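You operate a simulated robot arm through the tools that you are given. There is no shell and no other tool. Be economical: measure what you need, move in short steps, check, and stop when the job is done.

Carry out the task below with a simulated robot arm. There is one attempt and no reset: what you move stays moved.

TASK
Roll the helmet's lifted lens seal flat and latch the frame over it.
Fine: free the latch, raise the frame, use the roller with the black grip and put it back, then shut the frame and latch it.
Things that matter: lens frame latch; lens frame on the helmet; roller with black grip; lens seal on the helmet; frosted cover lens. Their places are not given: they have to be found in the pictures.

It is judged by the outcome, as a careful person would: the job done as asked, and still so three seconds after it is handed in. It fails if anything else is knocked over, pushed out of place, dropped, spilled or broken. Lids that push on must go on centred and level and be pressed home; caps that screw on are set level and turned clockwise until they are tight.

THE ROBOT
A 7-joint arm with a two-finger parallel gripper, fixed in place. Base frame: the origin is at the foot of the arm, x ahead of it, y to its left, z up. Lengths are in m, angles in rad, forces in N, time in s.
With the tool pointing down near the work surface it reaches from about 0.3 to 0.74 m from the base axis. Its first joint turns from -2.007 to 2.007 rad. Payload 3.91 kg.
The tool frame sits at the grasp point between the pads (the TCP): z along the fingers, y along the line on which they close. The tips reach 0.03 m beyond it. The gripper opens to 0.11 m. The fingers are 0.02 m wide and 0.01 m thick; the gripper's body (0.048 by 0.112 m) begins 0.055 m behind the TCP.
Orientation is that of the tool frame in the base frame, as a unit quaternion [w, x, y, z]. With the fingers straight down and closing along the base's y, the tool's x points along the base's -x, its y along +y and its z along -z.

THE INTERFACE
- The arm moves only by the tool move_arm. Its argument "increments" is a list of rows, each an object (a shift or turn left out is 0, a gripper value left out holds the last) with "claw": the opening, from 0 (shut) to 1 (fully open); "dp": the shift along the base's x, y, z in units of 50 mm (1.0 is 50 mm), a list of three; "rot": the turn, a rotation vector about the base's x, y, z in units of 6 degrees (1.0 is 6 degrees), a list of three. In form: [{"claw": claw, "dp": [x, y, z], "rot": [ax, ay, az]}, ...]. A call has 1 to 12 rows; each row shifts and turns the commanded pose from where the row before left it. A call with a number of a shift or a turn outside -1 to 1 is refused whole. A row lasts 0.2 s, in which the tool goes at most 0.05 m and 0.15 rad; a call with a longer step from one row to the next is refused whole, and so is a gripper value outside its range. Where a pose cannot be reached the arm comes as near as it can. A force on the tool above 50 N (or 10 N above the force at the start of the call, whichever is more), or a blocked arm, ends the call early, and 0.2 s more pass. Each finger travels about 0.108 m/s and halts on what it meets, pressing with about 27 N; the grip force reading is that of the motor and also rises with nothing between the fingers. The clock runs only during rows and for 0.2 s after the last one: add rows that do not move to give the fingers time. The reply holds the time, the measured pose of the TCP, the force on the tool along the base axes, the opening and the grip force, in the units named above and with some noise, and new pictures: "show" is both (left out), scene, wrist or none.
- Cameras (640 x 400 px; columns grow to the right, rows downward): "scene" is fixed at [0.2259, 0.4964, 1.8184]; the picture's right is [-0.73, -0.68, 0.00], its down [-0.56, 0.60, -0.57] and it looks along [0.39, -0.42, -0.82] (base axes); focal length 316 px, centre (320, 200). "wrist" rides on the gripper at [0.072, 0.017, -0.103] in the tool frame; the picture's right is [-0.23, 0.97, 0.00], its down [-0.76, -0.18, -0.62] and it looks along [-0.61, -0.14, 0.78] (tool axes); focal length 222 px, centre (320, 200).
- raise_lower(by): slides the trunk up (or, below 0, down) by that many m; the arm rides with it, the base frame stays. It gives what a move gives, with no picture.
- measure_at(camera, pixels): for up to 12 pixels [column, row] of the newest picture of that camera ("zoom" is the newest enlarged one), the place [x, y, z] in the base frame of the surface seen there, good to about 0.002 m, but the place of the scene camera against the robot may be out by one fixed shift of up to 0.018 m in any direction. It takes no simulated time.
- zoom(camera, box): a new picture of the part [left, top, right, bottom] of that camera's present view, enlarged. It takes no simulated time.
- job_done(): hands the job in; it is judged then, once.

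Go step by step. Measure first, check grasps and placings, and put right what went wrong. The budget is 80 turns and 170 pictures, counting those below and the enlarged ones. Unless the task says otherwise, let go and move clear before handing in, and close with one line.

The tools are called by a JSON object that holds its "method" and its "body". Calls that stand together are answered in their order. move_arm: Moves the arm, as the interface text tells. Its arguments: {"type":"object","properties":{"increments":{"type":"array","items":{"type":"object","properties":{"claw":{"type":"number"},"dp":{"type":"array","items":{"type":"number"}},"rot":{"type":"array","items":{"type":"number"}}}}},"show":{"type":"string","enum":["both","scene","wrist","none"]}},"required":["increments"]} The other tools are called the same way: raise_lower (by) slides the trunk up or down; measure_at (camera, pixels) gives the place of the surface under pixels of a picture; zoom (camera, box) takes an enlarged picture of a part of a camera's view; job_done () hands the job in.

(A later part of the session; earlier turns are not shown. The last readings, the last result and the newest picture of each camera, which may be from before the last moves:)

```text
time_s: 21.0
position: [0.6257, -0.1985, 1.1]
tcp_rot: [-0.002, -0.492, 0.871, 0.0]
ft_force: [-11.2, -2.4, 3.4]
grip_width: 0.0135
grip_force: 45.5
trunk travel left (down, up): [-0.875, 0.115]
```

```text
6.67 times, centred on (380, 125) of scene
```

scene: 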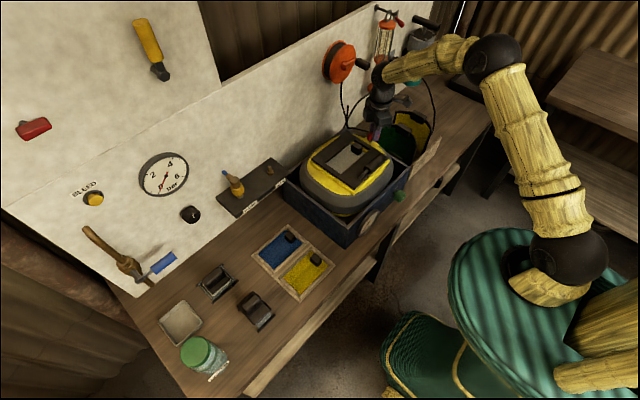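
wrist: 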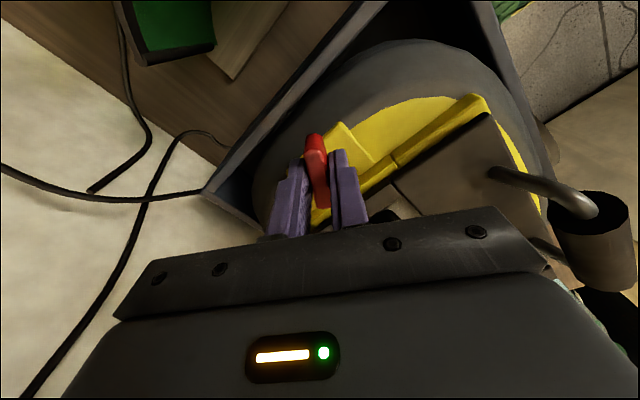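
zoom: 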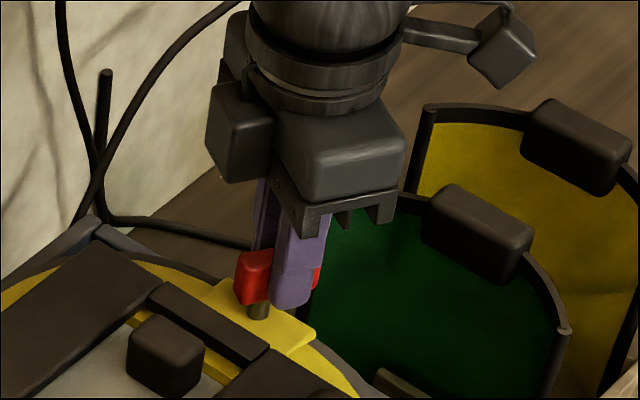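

{"method": "move_arm", "body": {"increments": [{"rot": [0, 0, 0.9]}, {"dp": [0.02, 0, 0], "rot": [0, 0, 0.9]}, {"dp": [0.02, 0, 0], "rot": [0, 0, 0.9]}, {"dp": [0.02, 0, 0], "rot": [0, 0, 0.9]}, {"dp": [0.02, 0, 0], "rot": [0, 0, 0.9]}, {"rot": [0, 0, 0.7]}, {}]}}

{"method": "zoom", "body": {"camera": "scene", "box": [340, 95, 420, 155]}}

```text
time_s: 22.6
position: [0.6297, -0.2007, 1.0997]
tcp_rot: [0.0, 0.708, -0.707, 0.001]
ft_force: [-8.3, 1.3, -6.1]
grip_width: 0.0134
grip_force: 45.0
trunk travel left (down, up): [-0.875, 0.115]
```

scene: 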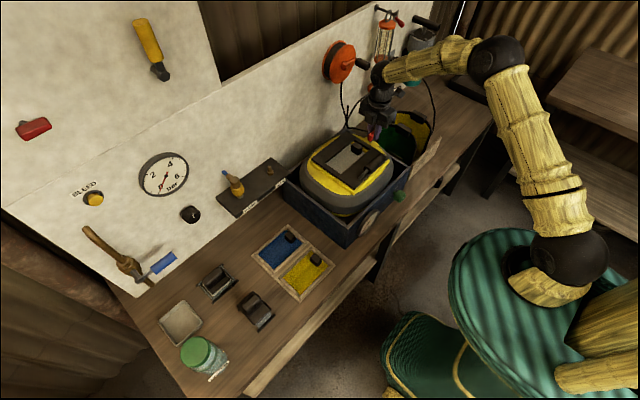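
wrist: 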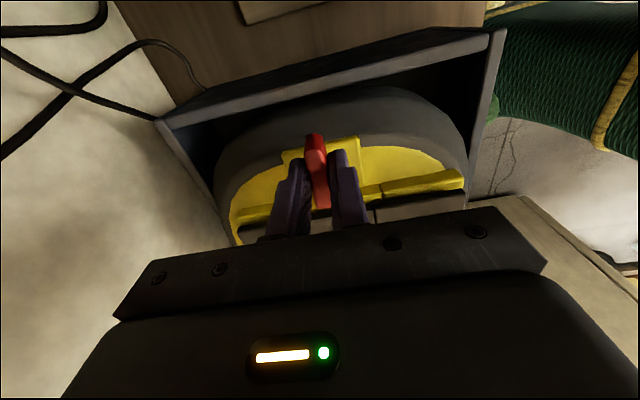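

```text
6.67 times, centred on (380, 125) of scene
```

zoom: 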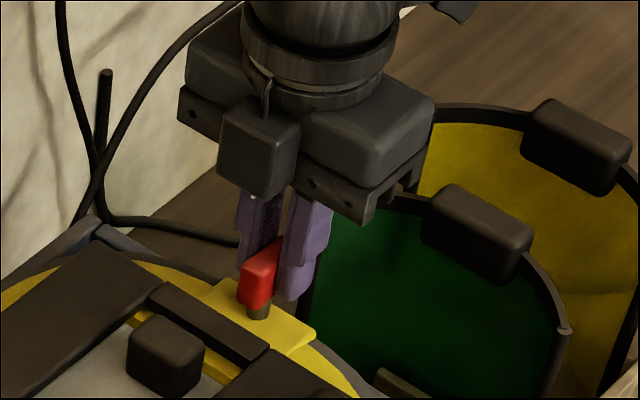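

The latch is now turned 90°, pointing away from the frame. I'll test whether there's an end stop.

{"method": "move_arm", "body": {"increments": [{"rot": [0, 0, 0.8]}, {"rot": [0, 0, 0.8]}, {}], "show": "wrist"}}

{"method": "zoom", "body": {"camera": "scene", "box": [360, 115, 400, 145]}}

```text
time_s: 23.4
position: [0.6298, -0.2013, 1.1008]
tcp_rot: [0.001, 0.764, -0.646, 0.001]
ft_force: [-9.2, -2.7, -5.3]
grip_width: 0.0157
grip_force: 44.3
trunk travel left (down, up): [-0.875, 0.115]
```

wrist: 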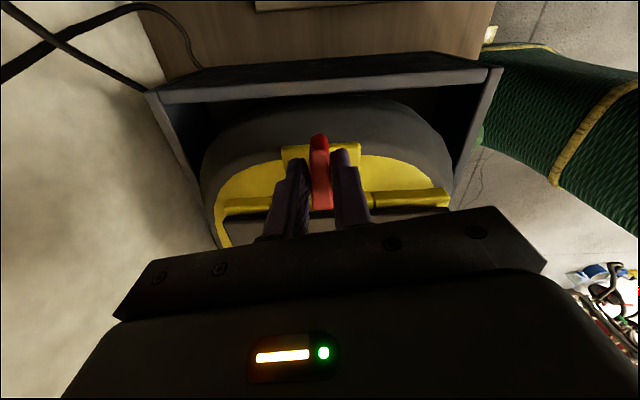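

```text
13.33 times, centred on (380, 130) of scene
```

zoom: 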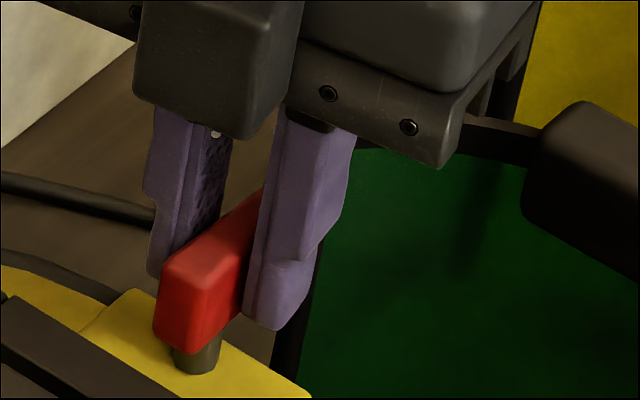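

The grip wedged open by 2 mm, so the stop is at 90° and the latch is freed. I'll turn back slightly, release and rise, then check it.

{"method": "move_arm", "body": {"increments": [{"rot": [0, 0, -0.8]}, {"rot": [0, 0, -0.8]}, {"claw": 0.35}, {}, {"dp": [0, 0, 0.7]}, {"dp": [0, 0, 1]}, {"dp": [-0.6, 0, 0.6]}, {"dp": [-0.9, 0, 0]}, {"dp": [-0.9, 0.4, 0]}, {"dp": [-0.6, 0.5, 0]}, {"dp": [0, 0.6, 0]}, {}]}}

{"method": "zoom", "body": {"camera": "scene", "box": [300, 115, 410, 195]}}

```text
time_s: 26.0
position: [0.4809, -0.1269, 1.2142]
tcp_rot: [-0.001, -0.706, 0.709, -0.001]
ft_force: [0.7, 0.1, 0.6]
grip_width: 0.0382
grip_force: 0.1
trunk travel left (down, up): [-0.875, 0.115]
```

scene: 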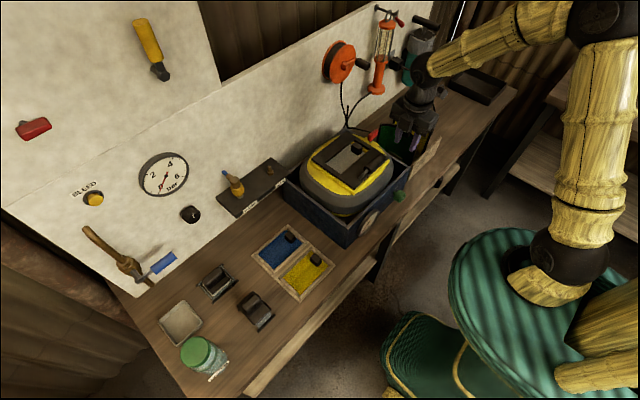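
wrist: 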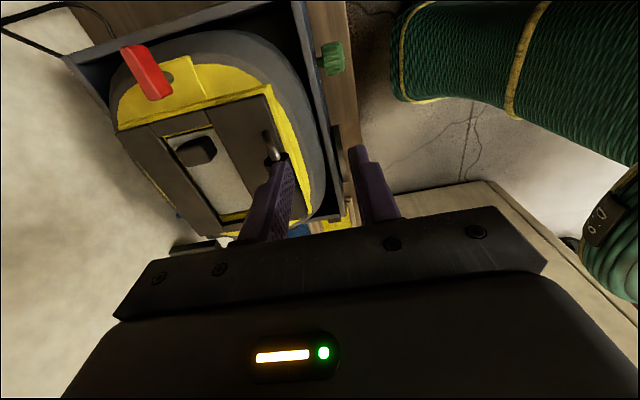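

```text
5.00 times, centred on (355, 155) of scene
```

zoom: 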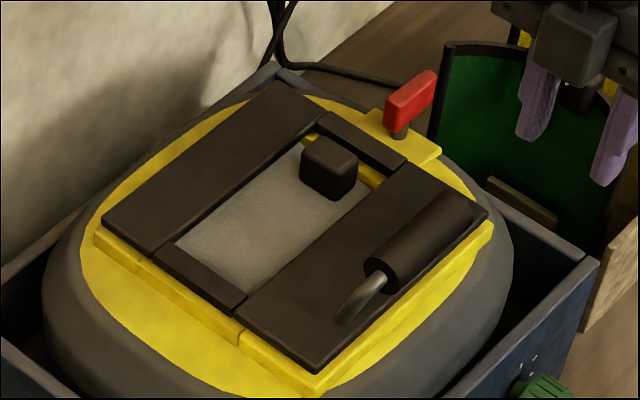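

{"method": "measure_at", "body": {"camera": "zoom", "pixels": [[400, 250], [430, 215], [385, 268], [415, 262], [390, 235], [370, 290], [350, 312], [470, 205], [310, 355], [480, 215], [240, 290], [105, 215]]}}

{"method": "measure_at", "body": {"camera": "wrist", "pixels": [[272, 150], [268, 135], [140, 70], [158, 90], [200, 150], [205, 175]]}}

{"method": "zoom", "body": {"camera": "wrist", "box": [100, 30, 320, 230]}}

```text
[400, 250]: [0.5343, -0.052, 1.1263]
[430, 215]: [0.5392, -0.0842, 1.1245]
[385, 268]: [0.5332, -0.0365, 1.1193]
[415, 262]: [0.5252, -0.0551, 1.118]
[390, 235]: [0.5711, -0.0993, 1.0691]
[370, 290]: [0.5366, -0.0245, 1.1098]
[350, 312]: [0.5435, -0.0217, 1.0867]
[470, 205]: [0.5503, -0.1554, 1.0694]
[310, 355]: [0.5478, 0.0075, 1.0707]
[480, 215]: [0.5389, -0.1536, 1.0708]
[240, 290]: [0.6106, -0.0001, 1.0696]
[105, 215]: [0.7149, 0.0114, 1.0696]
```

```text
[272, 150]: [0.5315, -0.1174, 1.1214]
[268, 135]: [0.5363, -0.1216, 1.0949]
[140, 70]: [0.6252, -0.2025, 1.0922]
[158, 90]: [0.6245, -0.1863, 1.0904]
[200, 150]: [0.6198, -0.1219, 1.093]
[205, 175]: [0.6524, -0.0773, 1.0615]
```

```text
2.00 times, centred on (210, 130) of wrist
```

zoom: 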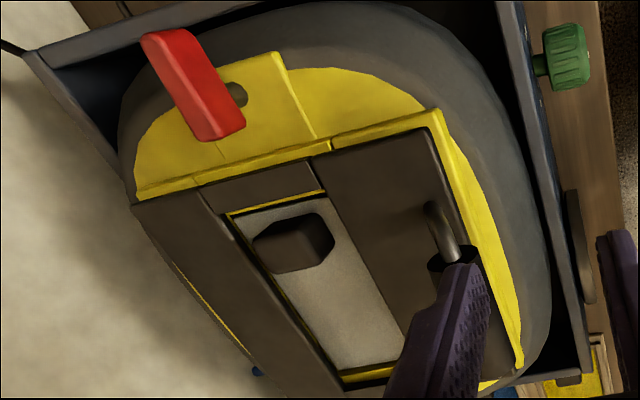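

The latch is freed. The handle bar lies along y, centred near (0.528,-0.072,1.121), and the hinge is at x≈0.72. I'll approach it with fingers closing along x, tilted 30°.

{"method": "move_arm", "body": {"increments": [{"claw": 0.5, "dp": [0, 0.4, 0], "rot": [0, -1, 0]}, {"dp": [0, 0.4, 0], "rot": [0, -1, 0]}, {"dp": [0.3, 0.2, 0], "rot": [0, -1, 0]}, {"dp": [0.3, 0.1, 0], "rot": [0, -1, 0]}, {"dp": [0.3, 0, -0.3], "rot": [0, -1, 0]}, {}]}}

{"method": "zoom", "body": {"camera": "scene", "box": [310, 85, 430, 185]}}

```text
time_s: 27.4
position: [0.5253, -0.0709, 1.2008]
tcp_rot: [0.183, -0.682, 0.684, -0.184]
ft_force: [-0.1, -0.4, 0.7]
grip_width: 0.0547
grip_force: 0.2
trunk travel left (down, up): [-0.875, 0.115]
```

scene: 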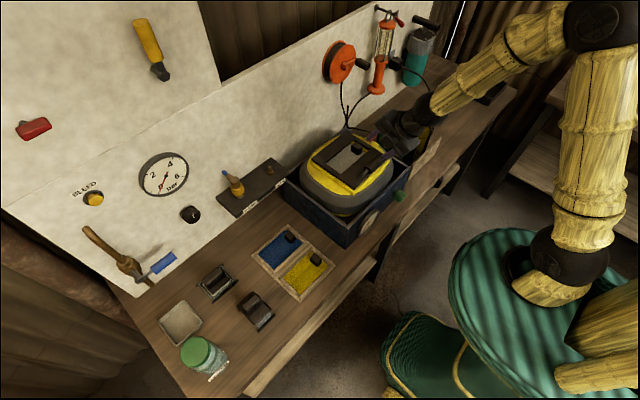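
wrist: 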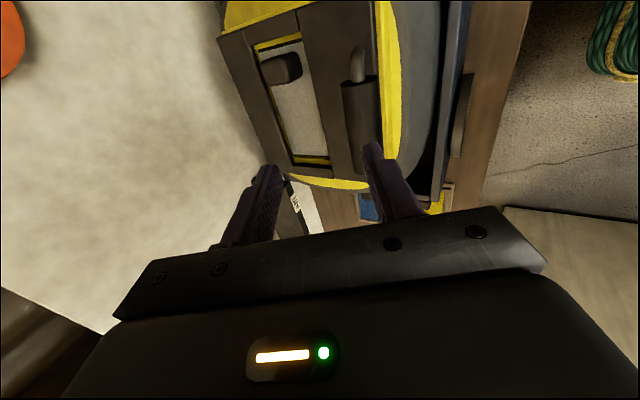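

```text
4.00 times, centred on (370, 135) of scene
```

zoom: 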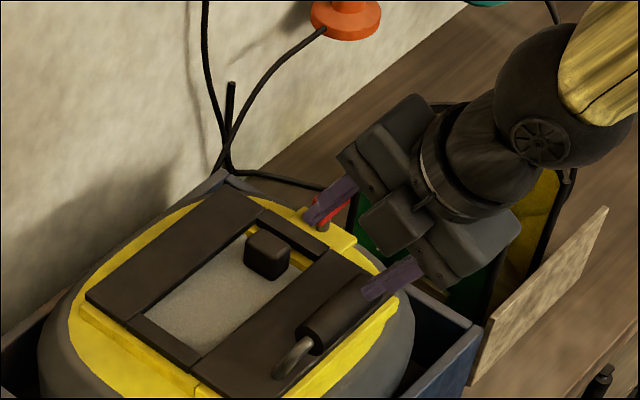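

A vertical descent would put the front finger on the bar, so I'll back off in x and come in along the tool axis.

{"method": "move_arm", "body": {"increments": [{"dp": [-0.45, -0.02, 0]}, {"dp": [-0.43, 0, 0]}, {"dp": [0.23, 0, -0.4]}, {"dp": [0.23, 0, -0.4]}, {"dp": [0.23, 0, -0.4]}, {"dp": [0.23, 0, -0.4]}, {}]}}

{"method": "zoom", "body": {"camera": "scene", "box": [310, 85, 430, 185]}}

```text
time_s: 29.0
position: [0.5278, -0.0739, 1.1202]
tcp_rot: [0.183, -0.682, 0.683, -0.184]
ft_force: [0.1, 0.9, -0.2]
grip_width: 0.055
grip_force: 0.2
trunk travel left (down, up): [-0.875, 0.115]
```

scene: 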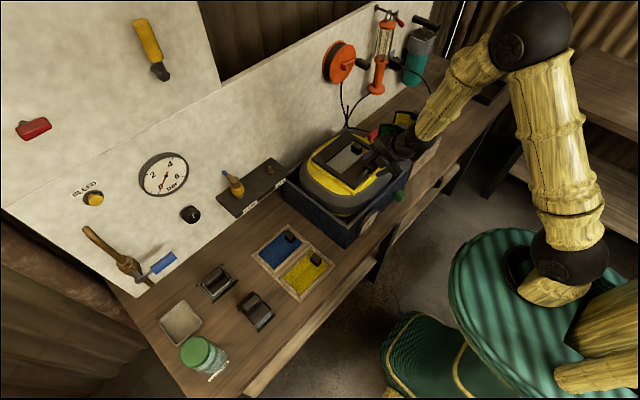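
wrist: 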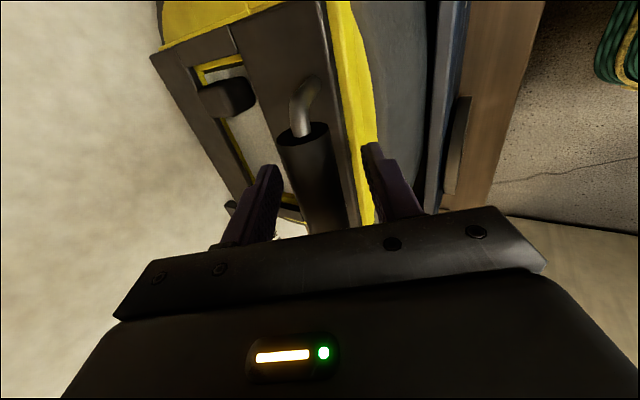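

```text
4.00 times, centred on (370, 135) of scene
```

zoom: 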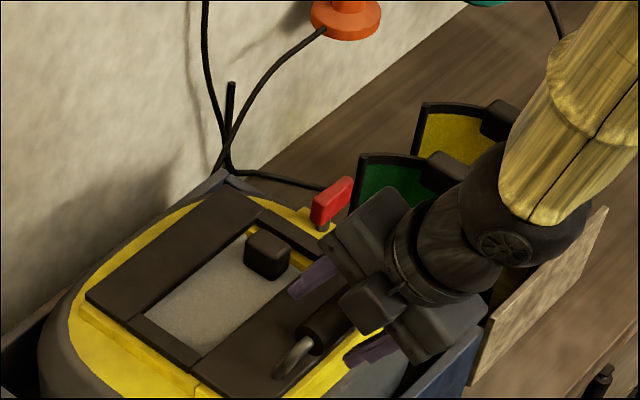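

The bar is between the fingers. I'll close on it.

{"method": "move_arm", "body": {"increments": [{"claw": 0}, {}, {}], "show": "wrist"}}

```text
time_s: 29.8
position: [0.5298, -0.0717, 1.1204]
tcp_rot: [0.182, -0.682, 0.684, -0.184]
ft_force: [6.2, -0.5, 2.0]
grip_width: 0.0266
grip_force: 44.6
trunk travel left (down, up): [-0.875, 0.115]
```

wrist: 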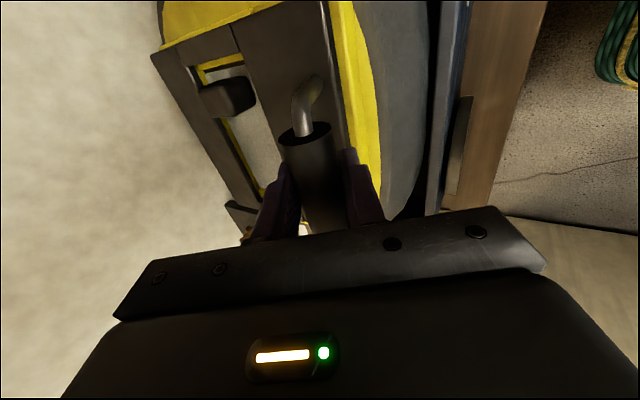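

Grip is firm at 26.6 mm. I'll lift the frame along its arc about the rear hinge, the first 15° as a test.

{"method": "move_arm", "body": {"increments": [{"dp": [0.11, 0, 0.33], "rot": [0, 0.83, 0]}, {"dp": [0.14, 0, 0.316], "rot": [0, 0.83, 0]}, {"dp": [0.166, 0, 0.302], "rot": [0, 0.83, 0]}, {}]}}

{"method": "zoom", "body": {"camera": "scene", "box": [300, 75, 430, 185]}}

```text
time_s: 30.8
position: [0.5499, -0.0729, 1.1666]
tcp_rot: [0.091, -0.701, 0.702, -0.092]
ft_force: [-2.6, -3.7, -3.8]
grip_width: 0.0264
grip_force: 45.2
trunk travel left (down, up): [-0.875, 0.115]
```

scene: 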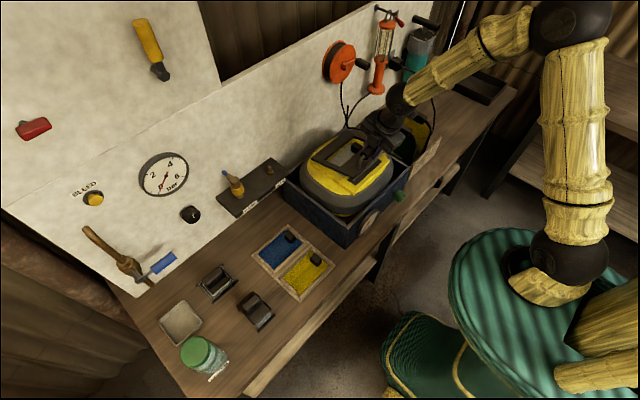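
wrist: 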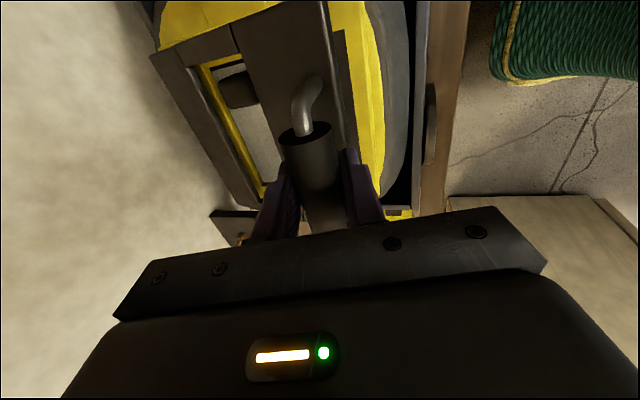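

```text
3.64 times, centred on (365, 130) of scene
```

zoom: 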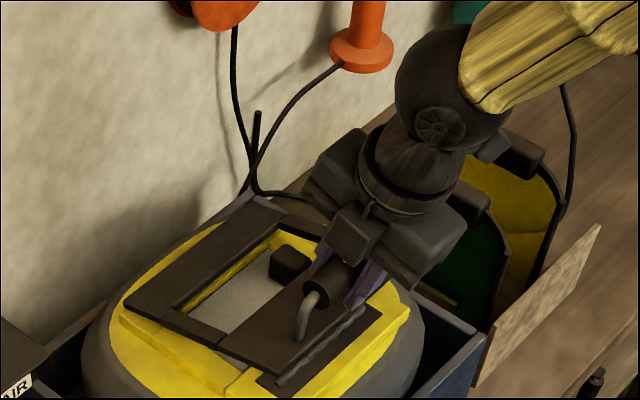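

The frame is lifting freely and the lens stays put. I'll continue the arc to about 45°.

{"method": "move_arm", "body": {"increments": [{"dp": [0.192, 0, 0.288], "rot": [0, 0.83, 0]}, {"dp": [0.214, 0, 0.268], "rot": [0, 0.83, 0]}, {"dp": [0.24, 0, 0.25], "rot": [0, 0.83, 0]}, {"dp": [0.258, 0, 0.23], "rot": [0, 0.83, 0]}, {"dp": [0.28, 0, 0.2], "rot": [0, 0.6, 0]}, {"dp": [0.292, 0, 0.182], "rot": [0, 0.5, 0]}, {}]}}

{"method": "zoom", "body": {"camera": "scene", "box": [300, 75, 430, 185]}}

```text
time_s: 32.4
position: [0.623, -0.0724, 1.2395]
tcp_rot: [0.071, 0.704, -0.704, -0.07]
ft_force: [-5.3, -2.3, 1.5]
grip_width: 0.0267
grip_force: 45.3
trunk travel left (down, up): [-0.875, 0.115]
```

scene: 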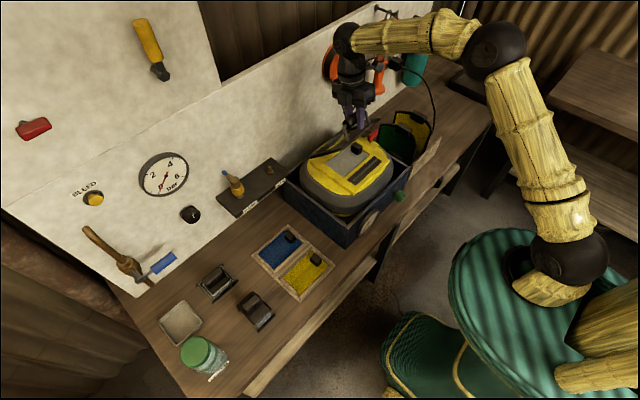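
wrist: 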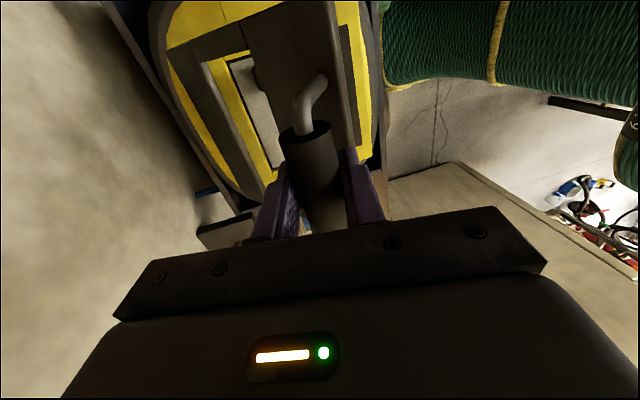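

```text
3.64 times, centred on (365, 130) of scene
```

zoom: 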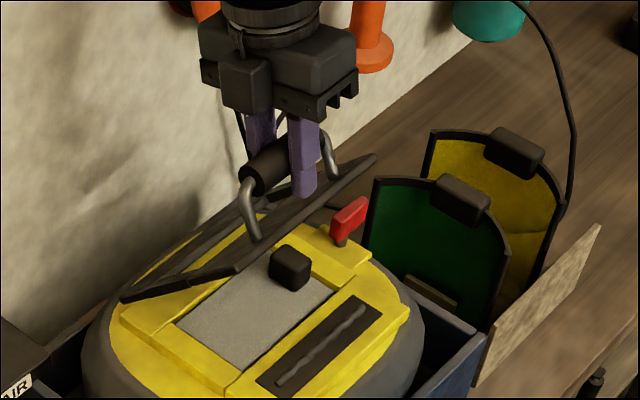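

The seal strip with its lifted ripple is now exposed at the front, scene (350,165). I'll keep raising the frame to about 75°, returning the tool to upright to stay clear of the wall.

{"method": "move_arm", "body": {"increments": [{"dp": [0.31, 0, 0.152], "rot": [0, -0.5, 0]}, {"dp": [0.322, 0, 0.124], "rot": [0, -0.5, 0]}, {"dp": [0.33, 0, 0.098], "rot": [0, -0.5, 0]}, {"dp": [0.338, 0, 0.068], "rot": [0, -0.5, 0]}, {"dp": [0.344, 0, 0.038], "rot": [0, -0.5, 0]}, {}]}}

{"method": "zoom", "body": {"camera": "scene", "box": [300, 75, 430, 185]}}

```text
time_s: 33.8
position: [0.7057, -0.0725, 1.2641]
tcp_rot: [-0.022, 0.707, -0.706, 0.023]
ft_force: [-4.1, -1.0, 3.4]
grip_width: 0.0267
grip_force: 45.4
trunk travel left (down, up): [-0.875, 0.115]
```

scene: 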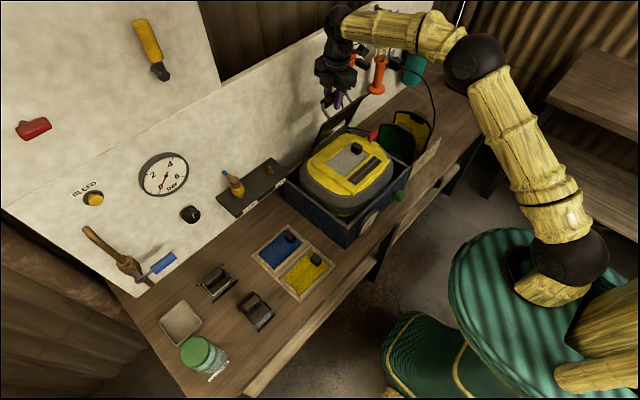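
wrist: 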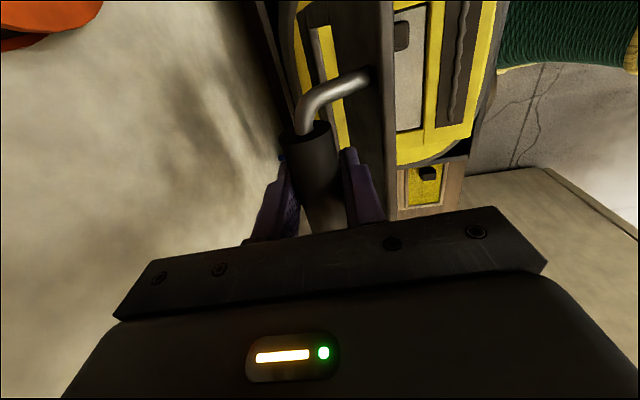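

```text
3.64 times, centred on (365, 130) of scene
```

zoom: 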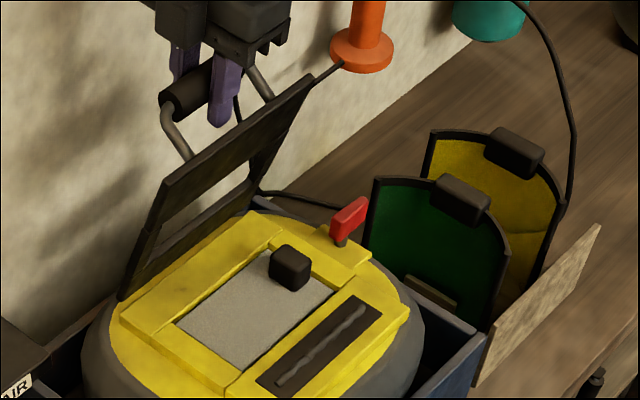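

The frame is at about 75°. I'll nudge it a bit further to see if there's a stop.

{"method": "move_arm", "body": {"increments": [{"dp": [0.344, 0, 0.01], "rot": [0, -0.4, 0]}, {"dp": [0.344, 0, -0.02], "rot": [0, -0.4, 0]}, {}]}}

{"method": "zoom", "body": {"camera": "scene", "box": [300, 75, 430, 185]}}

```text
time_s: 34.6
position: [0.7391, -0.0718, 1.2624]
tcp_rot: [0.052, -0.704, 0.706, -0.053]
ft_force: [-3.4, -0.5, -1.0]
grip_width: 0.0266
grip_force: 45.3
trunk travel left (down, up): [-0.875, 0.115]
```

scene: 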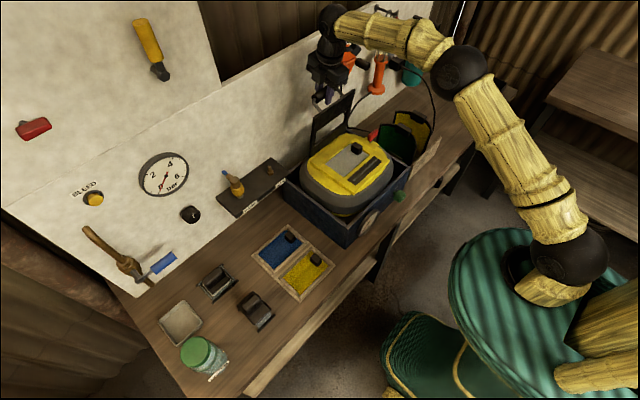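
wrist: 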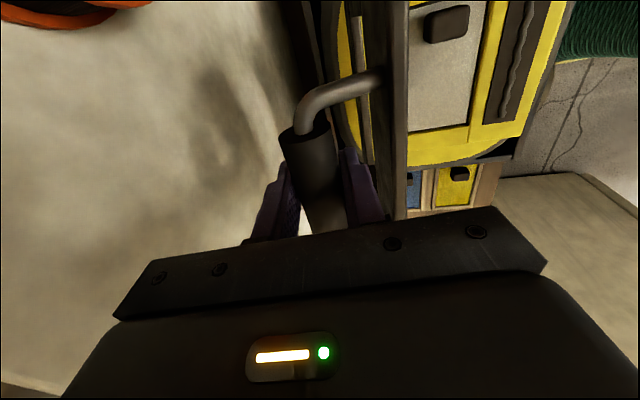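

```text
3.64 times, centred on (365, 130) of scene
```

zoom: 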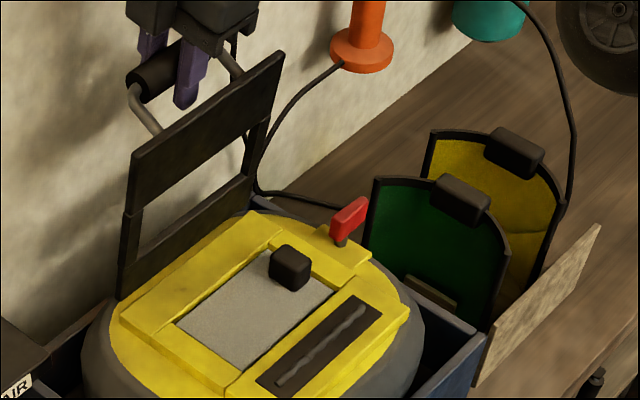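

{"method": "move_arm", "body": {"increments": [{"dp": [0.34, 0, -0.05], "rot": [0, -0.4, 0]}, {"dp": [0.33, 0, -0.08], "rot": [0, -0.4, 0]}, {}]}}

{"method": "zoom", "body": {"camera": "scene", "box": [300, 75, 430, 185]}}

```text
time_s: 35.4
position: [0.7734, -0.0725, 1.2553]
tcp_rot: [0.08, -0.702, 0.703, -0.082]
ft_force: [-3.0, -1.2, -2.2]
grip_width: 0.0264
grip_force: 45.0
trunk travel left (down, up): [-0.875, 0.115]
```

scene: 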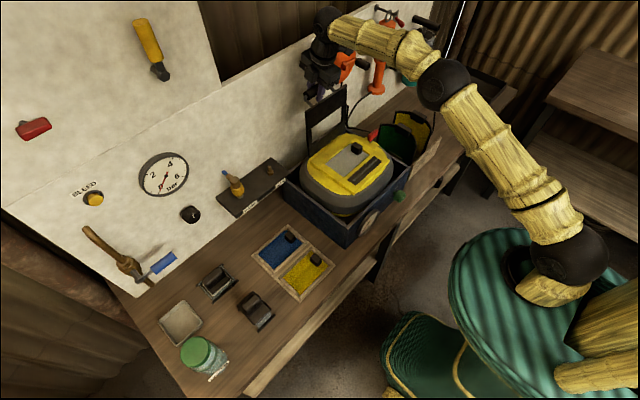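
wrist: 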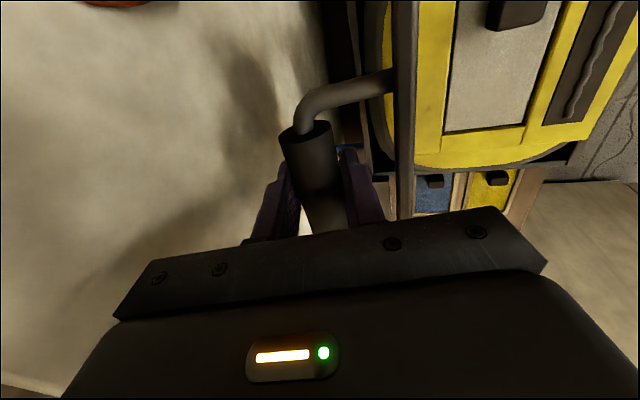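

```text
3.64 times, centred on (365, 130) of scene
```

zoom: 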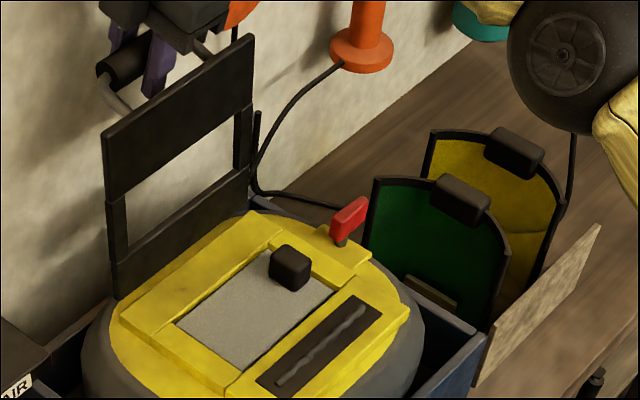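

The frame is just past vertical, about 95°. I'll open slowly and see whether it stays up.

{"method": "move_arm", "body": {"increments": [{"claw": 0.3}, {"claw": 0.45}, {}, {}]}}

{"method": "zoom", "body": {"camera": "scene", "box": [300, 75, 430, 185]}}

```text
time_s: 36.4
position: [0.7733, -0.0722, 1.2551]
tcp_rot: [0.081, -0.702, 0.703, -0.082]
ft_force: [-0.8, 0.8, 0.0]
grip_width: 0.0495
grip_force: 0.0
trunk travel left (down, up): [-0.875, 0.115]
```

scene: 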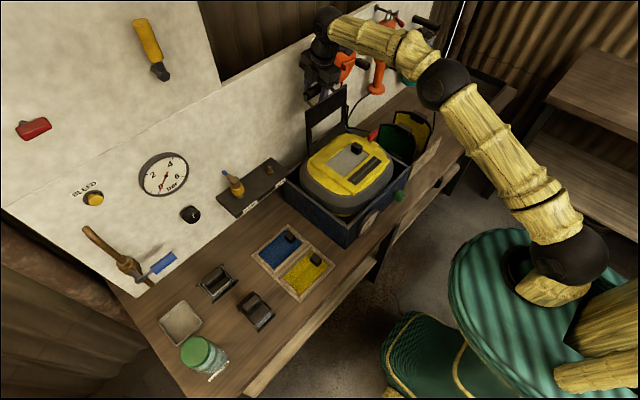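
wrist: 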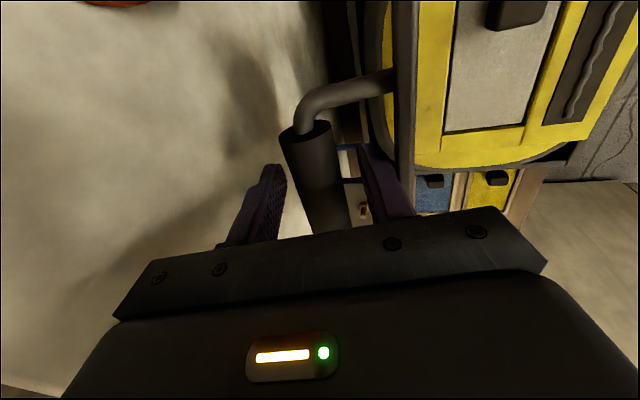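

```text
3.64 times, centred on (365, 130) of scene
```

zoom: 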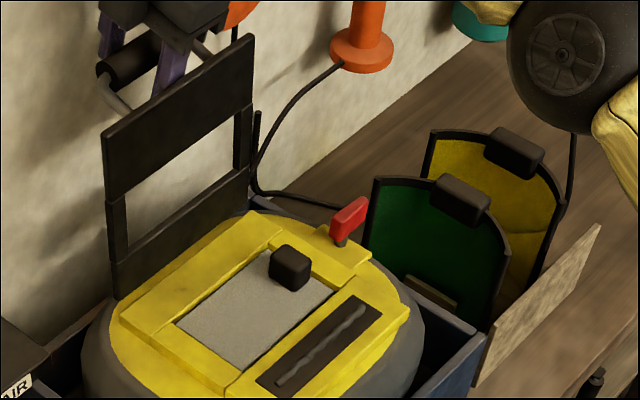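

The frame stays up. I'll retract along the tool axis, then pull back.

{"method": "move_arm", "body": {"increments": [{"dp": [-0.1, 0, 0.42]}, {"dp": [-0.14, 0, 0.6]}, {"dp": [-0.14, 0, 0.6]}, {"dp": [-0.14, 0, 0.6]}, {"dp": [-0.9, 0, 0.2]}, {"dp": [-0.9, 0, 0]}, {"dp": [-0.9, 0, 0], "rot": [0, 0.7, 0]}, {"dp": [-0.5, 0.5, 0], "rot": [0, 0.7, 0]}, {"dp": [0, 0.9, 0], "rot": [0, 0.7, 0]}, {}]}}

{"method": "zoom", "body": {"camera": "scene", "box": [300, 75, 430, 185]}}

{"method": "zoom", "body": {"camera": "scene", "box": [330, 140, 400, 195]}}

```text
time_s: 38.6
position: [0.5859, -0.0034, 1.3757]
tcp_rot: [0.002, -0.706, 0.708, -0.004]
ft_force: [0.1, 0.2, -0.4]
grip_width: 0.0493
grip_force: 0.1
trunk travel left (down, up): [-0.875, 0.115]
```

scene: 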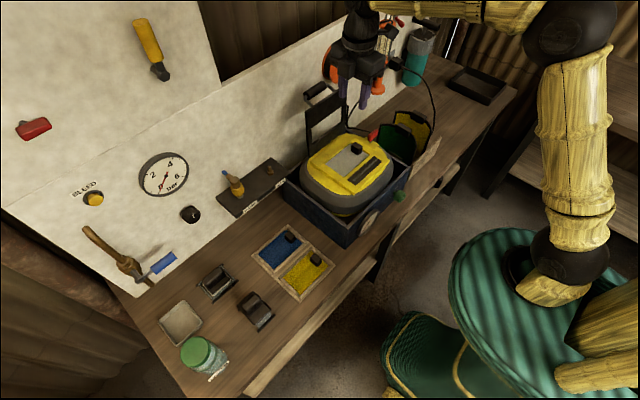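
wrist: 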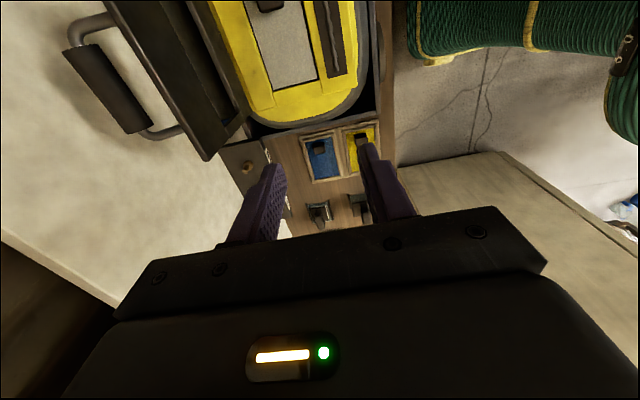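

```text
3.64 times, centred on (365, 130) of scene
```

zoom: 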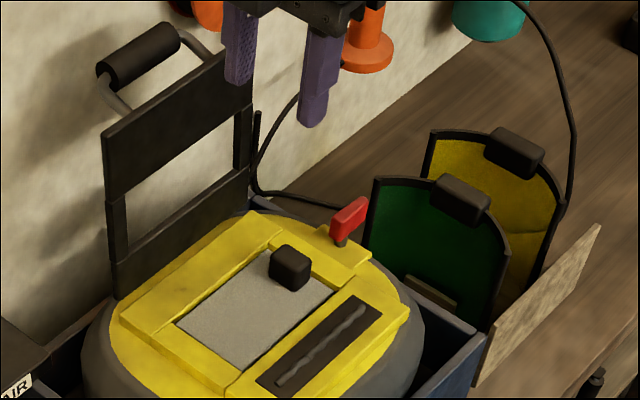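

```text
7.27 times, centred on (365, 168) of scene
```

zoom: 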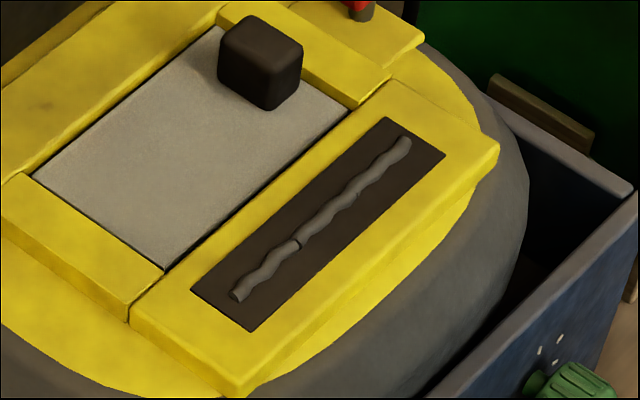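

{"method": "measure_at", "body": {"camera": "zoom", "pixels": [[236, 292], [405, 145], [300, 240], [340, 200], [390, 122], [250, 325], [440, 155], [195, 290], [490, 150], [240, 385]]}}

{"method": "zoom", "body": {"camera": "wrist", "box": [220, 0, 400, 130]}}

```text
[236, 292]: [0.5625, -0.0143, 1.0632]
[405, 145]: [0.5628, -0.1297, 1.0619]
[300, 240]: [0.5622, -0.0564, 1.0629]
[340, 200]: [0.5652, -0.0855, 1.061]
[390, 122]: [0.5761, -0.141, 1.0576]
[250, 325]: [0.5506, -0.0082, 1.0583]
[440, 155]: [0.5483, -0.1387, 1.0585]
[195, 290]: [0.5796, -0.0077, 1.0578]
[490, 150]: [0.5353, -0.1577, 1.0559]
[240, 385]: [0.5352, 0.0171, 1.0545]
```

```text
3.08 times, centred on (310, 65) of wrist
```

zoom: 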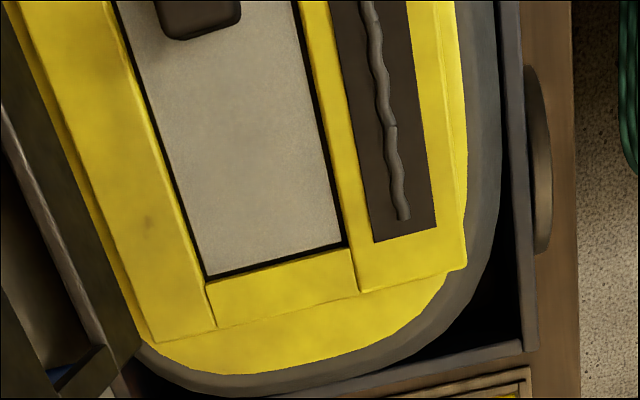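

{"method": "measure_at", "body": {"camera": "zoom", "pixels": [[402, 212], [390, 130], [370, 20], [375, 242], [436, 226], [362, 290], [207, 277], [345, 244]]}}

{"method": "measure_at", "body": {"camera": "scene", "pixels": [[258, 304], [250, 312], [356, 144]]}}

```text
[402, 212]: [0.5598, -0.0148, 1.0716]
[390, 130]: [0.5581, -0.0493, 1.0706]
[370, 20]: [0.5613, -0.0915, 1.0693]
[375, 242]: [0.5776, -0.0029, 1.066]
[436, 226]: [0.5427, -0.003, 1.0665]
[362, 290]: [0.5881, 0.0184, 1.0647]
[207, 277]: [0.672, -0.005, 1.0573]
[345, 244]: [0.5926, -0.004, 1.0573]
```

```text
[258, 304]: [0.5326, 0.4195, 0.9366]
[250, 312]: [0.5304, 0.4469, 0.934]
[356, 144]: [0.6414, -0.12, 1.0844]
```

The seal bead runs along y at x≈0.560 from y≈-0.013 to -0.126, with its top at z≈1.071. Next I'll go and view the roller from close by.

{"method": "move_arm", "body": {"increments": [{"dp": [-0.2, 0.8, 0]}, {"dp": [-0.2, 0.8, 0]}, {"dp": [-0.2, 0.8, 0]}, {"dp": [-0.2, 0.8, 0]}, {"dp": [-0.2, 0.8, -0.4]}, {"dp": [-0.1, 0.8, -0.5]}, {"dp": [0, 0.8, -0.5]}, {"dp": [0, 0.4, -0.8]}, {"dp": [0, 0, -0.9]}, {"dp": [0, 0, -0.9]}, {"dp": [0, 0, -0.5]}, {}], "show": "wrist"}}

{"method": "zoom", "body": {"camera": "wrist", "box": [220, 20, 460, 200]}}

```text
time_s: 41.2
position: [0.5326, 0.298, 1.1511]
tcp_rot: [0.003, -0.707, 0.707, -0.004]
ft_force: [0.2, 0.1, -0.5]
grip_width: 0.0494
grip_force: 0.0
trunk travel left (down, up): [-0.875, 0.115]
```

wrist: 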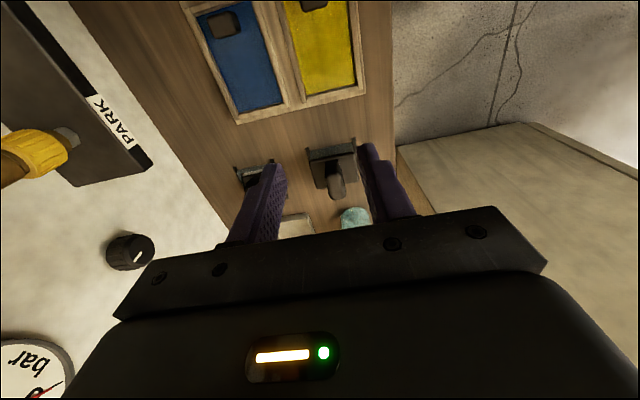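

```text
2.22 times, centred on (340, 110) of wrist
```

zoom: 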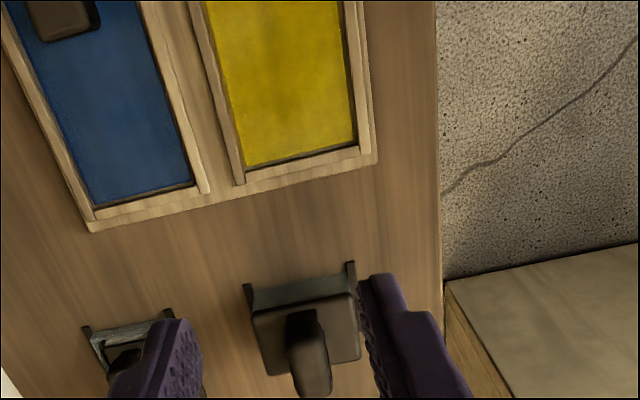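

{"method": "measure_at", "body": {"camera": "zoom", "pixels": [[300, 320], [318, 390], [295, 370], [328, 360], [308, 350], [260, 330], [350, 305], [300, 290]]}}

{"method": "measure_at", "body": {"camera": "scene", "pixels": [[254, 297], [262, 299], [248, 307], [257, 304], [251, 300]]}}

{"method": "zoom", "body": {"camera": "scene", "box": [230, 280, 290, 330]}}

```text
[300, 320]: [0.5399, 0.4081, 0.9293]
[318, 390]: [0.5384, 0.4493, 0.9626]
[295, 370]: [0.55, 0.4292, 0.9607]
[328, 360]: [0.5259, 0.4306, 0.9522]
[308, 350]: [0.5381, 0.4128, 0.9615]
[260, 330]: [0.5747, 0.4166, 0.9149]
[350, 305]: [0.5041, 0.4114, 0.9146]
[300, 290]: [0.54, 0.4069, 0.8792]
```

```text
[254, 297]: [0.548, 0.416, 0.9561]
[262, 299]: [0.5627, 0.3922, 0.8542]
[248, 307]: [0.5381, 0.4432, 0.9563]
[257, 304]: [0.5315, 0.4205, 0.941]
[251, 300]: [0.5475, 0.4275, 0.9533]
```

```text
8.00 times, centred on (260, 305) of scene
```

zoom: 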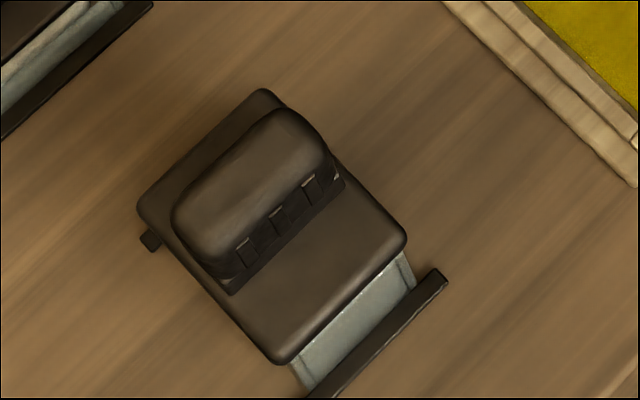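

{"method": "measure_at", "body": {"camera": "scene", "pixels": [[204, 348], [218, 352], [200, 335], [210, 375]]}}

{"method": "move_arm", "body": {"increments": [{"dp": [0.06, 0.7, 0]}, {"dp": [0.06, 0.7, 0]}, {"dp": [0, 0.7, -0.4]}, {"dp": [0, 0.64, -0.6]}, {"dp": [0, 0, -0.9]}, {"dp": [0, 0, -0.6]}, {}]}}

{"method": "zoom", "body": {"camera": "scene", "box": [210, 260, 310, 340]}}

```text
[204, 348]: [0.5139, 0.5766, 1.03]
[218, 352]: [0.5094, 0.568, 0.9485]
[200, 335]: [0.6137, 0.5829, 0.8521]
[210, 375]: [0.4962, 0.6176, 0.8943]
```

```text
time_s: 42.8
position: [0.5373, 0.4358, 1.0256]
tcp_rot: [0.003, -0.707, 0.707, -0.004]
ft_force: [-0.5, 0.1, 0.5]
grip_width: 0.0495
grip_force: 0.0
trunk travel left (down, up): [-0.875, 0.115]
```

scene: 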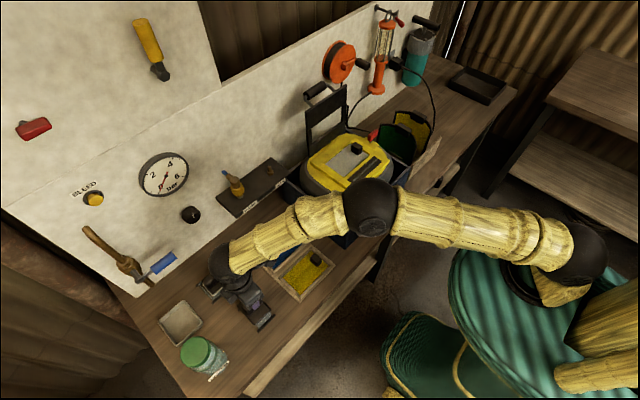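
wrist: 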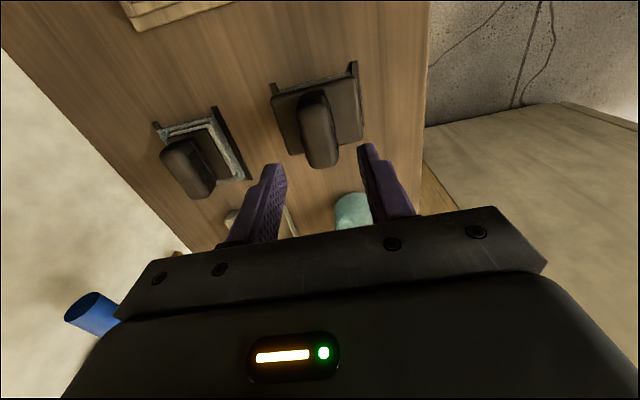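

```text
5.00 times, centred on (260, 300) of scene
```

zoom: 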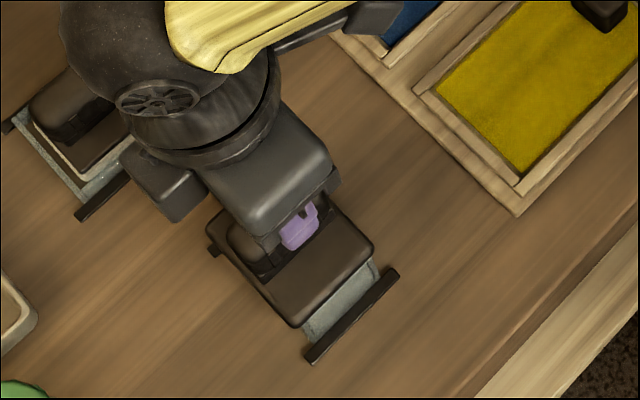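

{"method": "zoom", "body": {"camera": "wrist", "box": [240, 50, 400, 180]}}

{"method": "measure_at", "body": {"camera": "wrist", "pixels": [[300, 110], [305, 130], [336, 110], [318, 110], [324, 160], [314, 95], [280, 120], [356, 100], [340, 145]]}}

```text
3.08 times, centred on (320, 115) of wrist
```

zoom: 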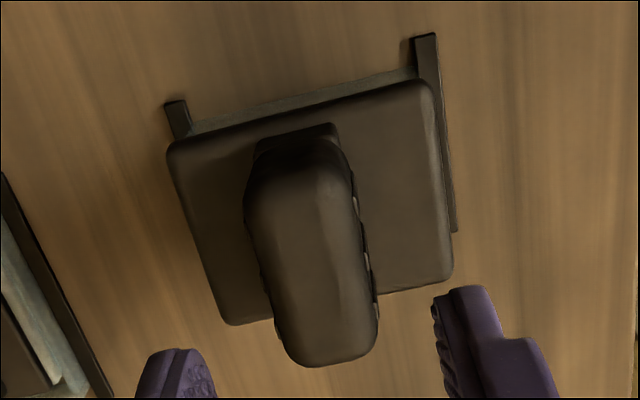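

```text
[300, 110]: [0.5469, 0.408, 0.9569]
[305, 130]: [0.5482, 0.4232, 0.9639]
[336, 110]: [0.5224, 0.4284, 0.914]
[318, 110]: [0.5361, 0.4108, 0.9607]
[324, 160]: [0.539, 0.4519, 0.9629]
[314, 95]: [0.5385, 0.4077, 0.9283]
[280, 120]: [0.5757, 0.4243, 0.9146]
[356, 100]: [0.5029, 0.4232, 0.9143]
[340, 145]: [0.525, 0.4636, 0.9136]
```

The grip is centred at about (0.538,0.434). I'll descend to z≈0.950 and close.

{"method": "move_arm", "body": {"increments": [{"dp": [0.02, -0.04, -0.5]}, {"dp": [0, 0, -0.5]}, {"dp": [0, 0, -0.5]}, {}, {"claw": 0}, {}, {}], "show": "wrist"}}

```text
time_s: 44.4
position: [0.5398, 0.4331, 0.9519]
tcp_rot: [0.004, -0.706, 0.708, -0.003]
ft_force: [3.9, 0.2, 4.5]
grip_width: 0.0277
grip_force: 27.5
trunk travel left (down, up): [-0.875, 0.115]
```

wrist: 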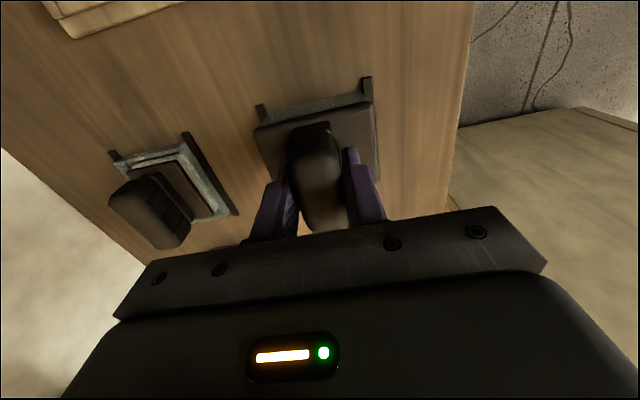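

Gripped at 27.7 mm. I'll lift straight up about 12 cm and look at what's underneath.

{"method": "move_arm", "body": {"increments": [{}, {"dp": [0, 0, 0.3]}, {"dp": [0, 0, 0.5]}, {"dp": [0, 0, 0.8]}, {"dp": [0, 0, 0.8]}, {}]}}

{"method": "zoom", "body": {"camera": "scene", "box": [200, 220, 310, 340]}}

{"method": "zoom", "body": {"camera": "wrist", "box": [220, 60, 420, 220]}}

```text
time_s: 45.8
position: [0.5393, 0.4346, 1.071]
tcp_rot: [0.002, -0.706, 0.708, -0.003]
ft_force: [-0.1, -0.6, -2.9]
grip_width: 0.0278
grip_force: 26.8
trunk travel left (down, up): [-0.875, 0.115]
```

scene: 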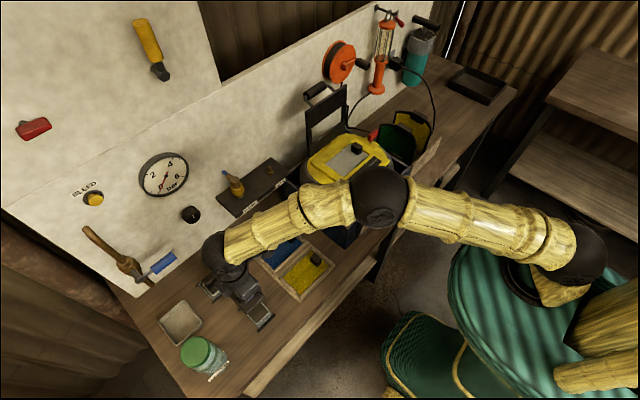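
wrist: 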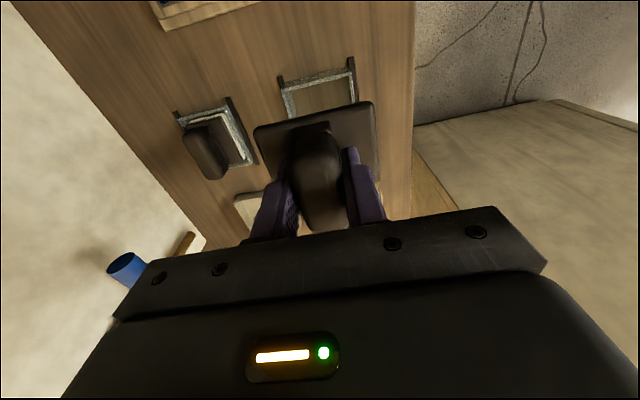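

```text
3.33 times, centred on (255, 280) of scene
```

zoom: 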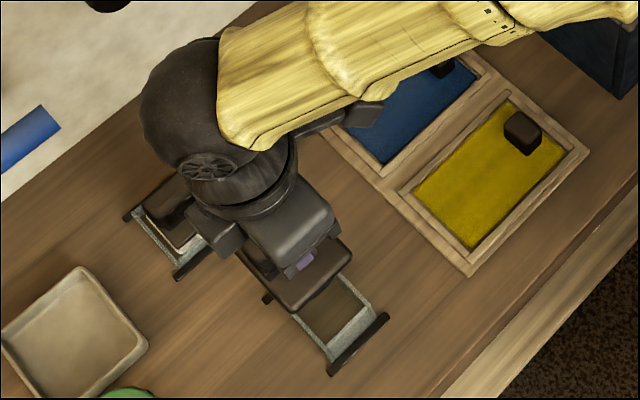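

```text
2.50 times, centred on (320, 140) of wrist
```

zoom: 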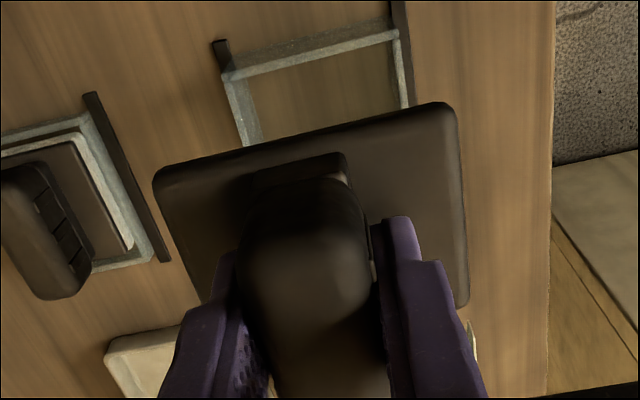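

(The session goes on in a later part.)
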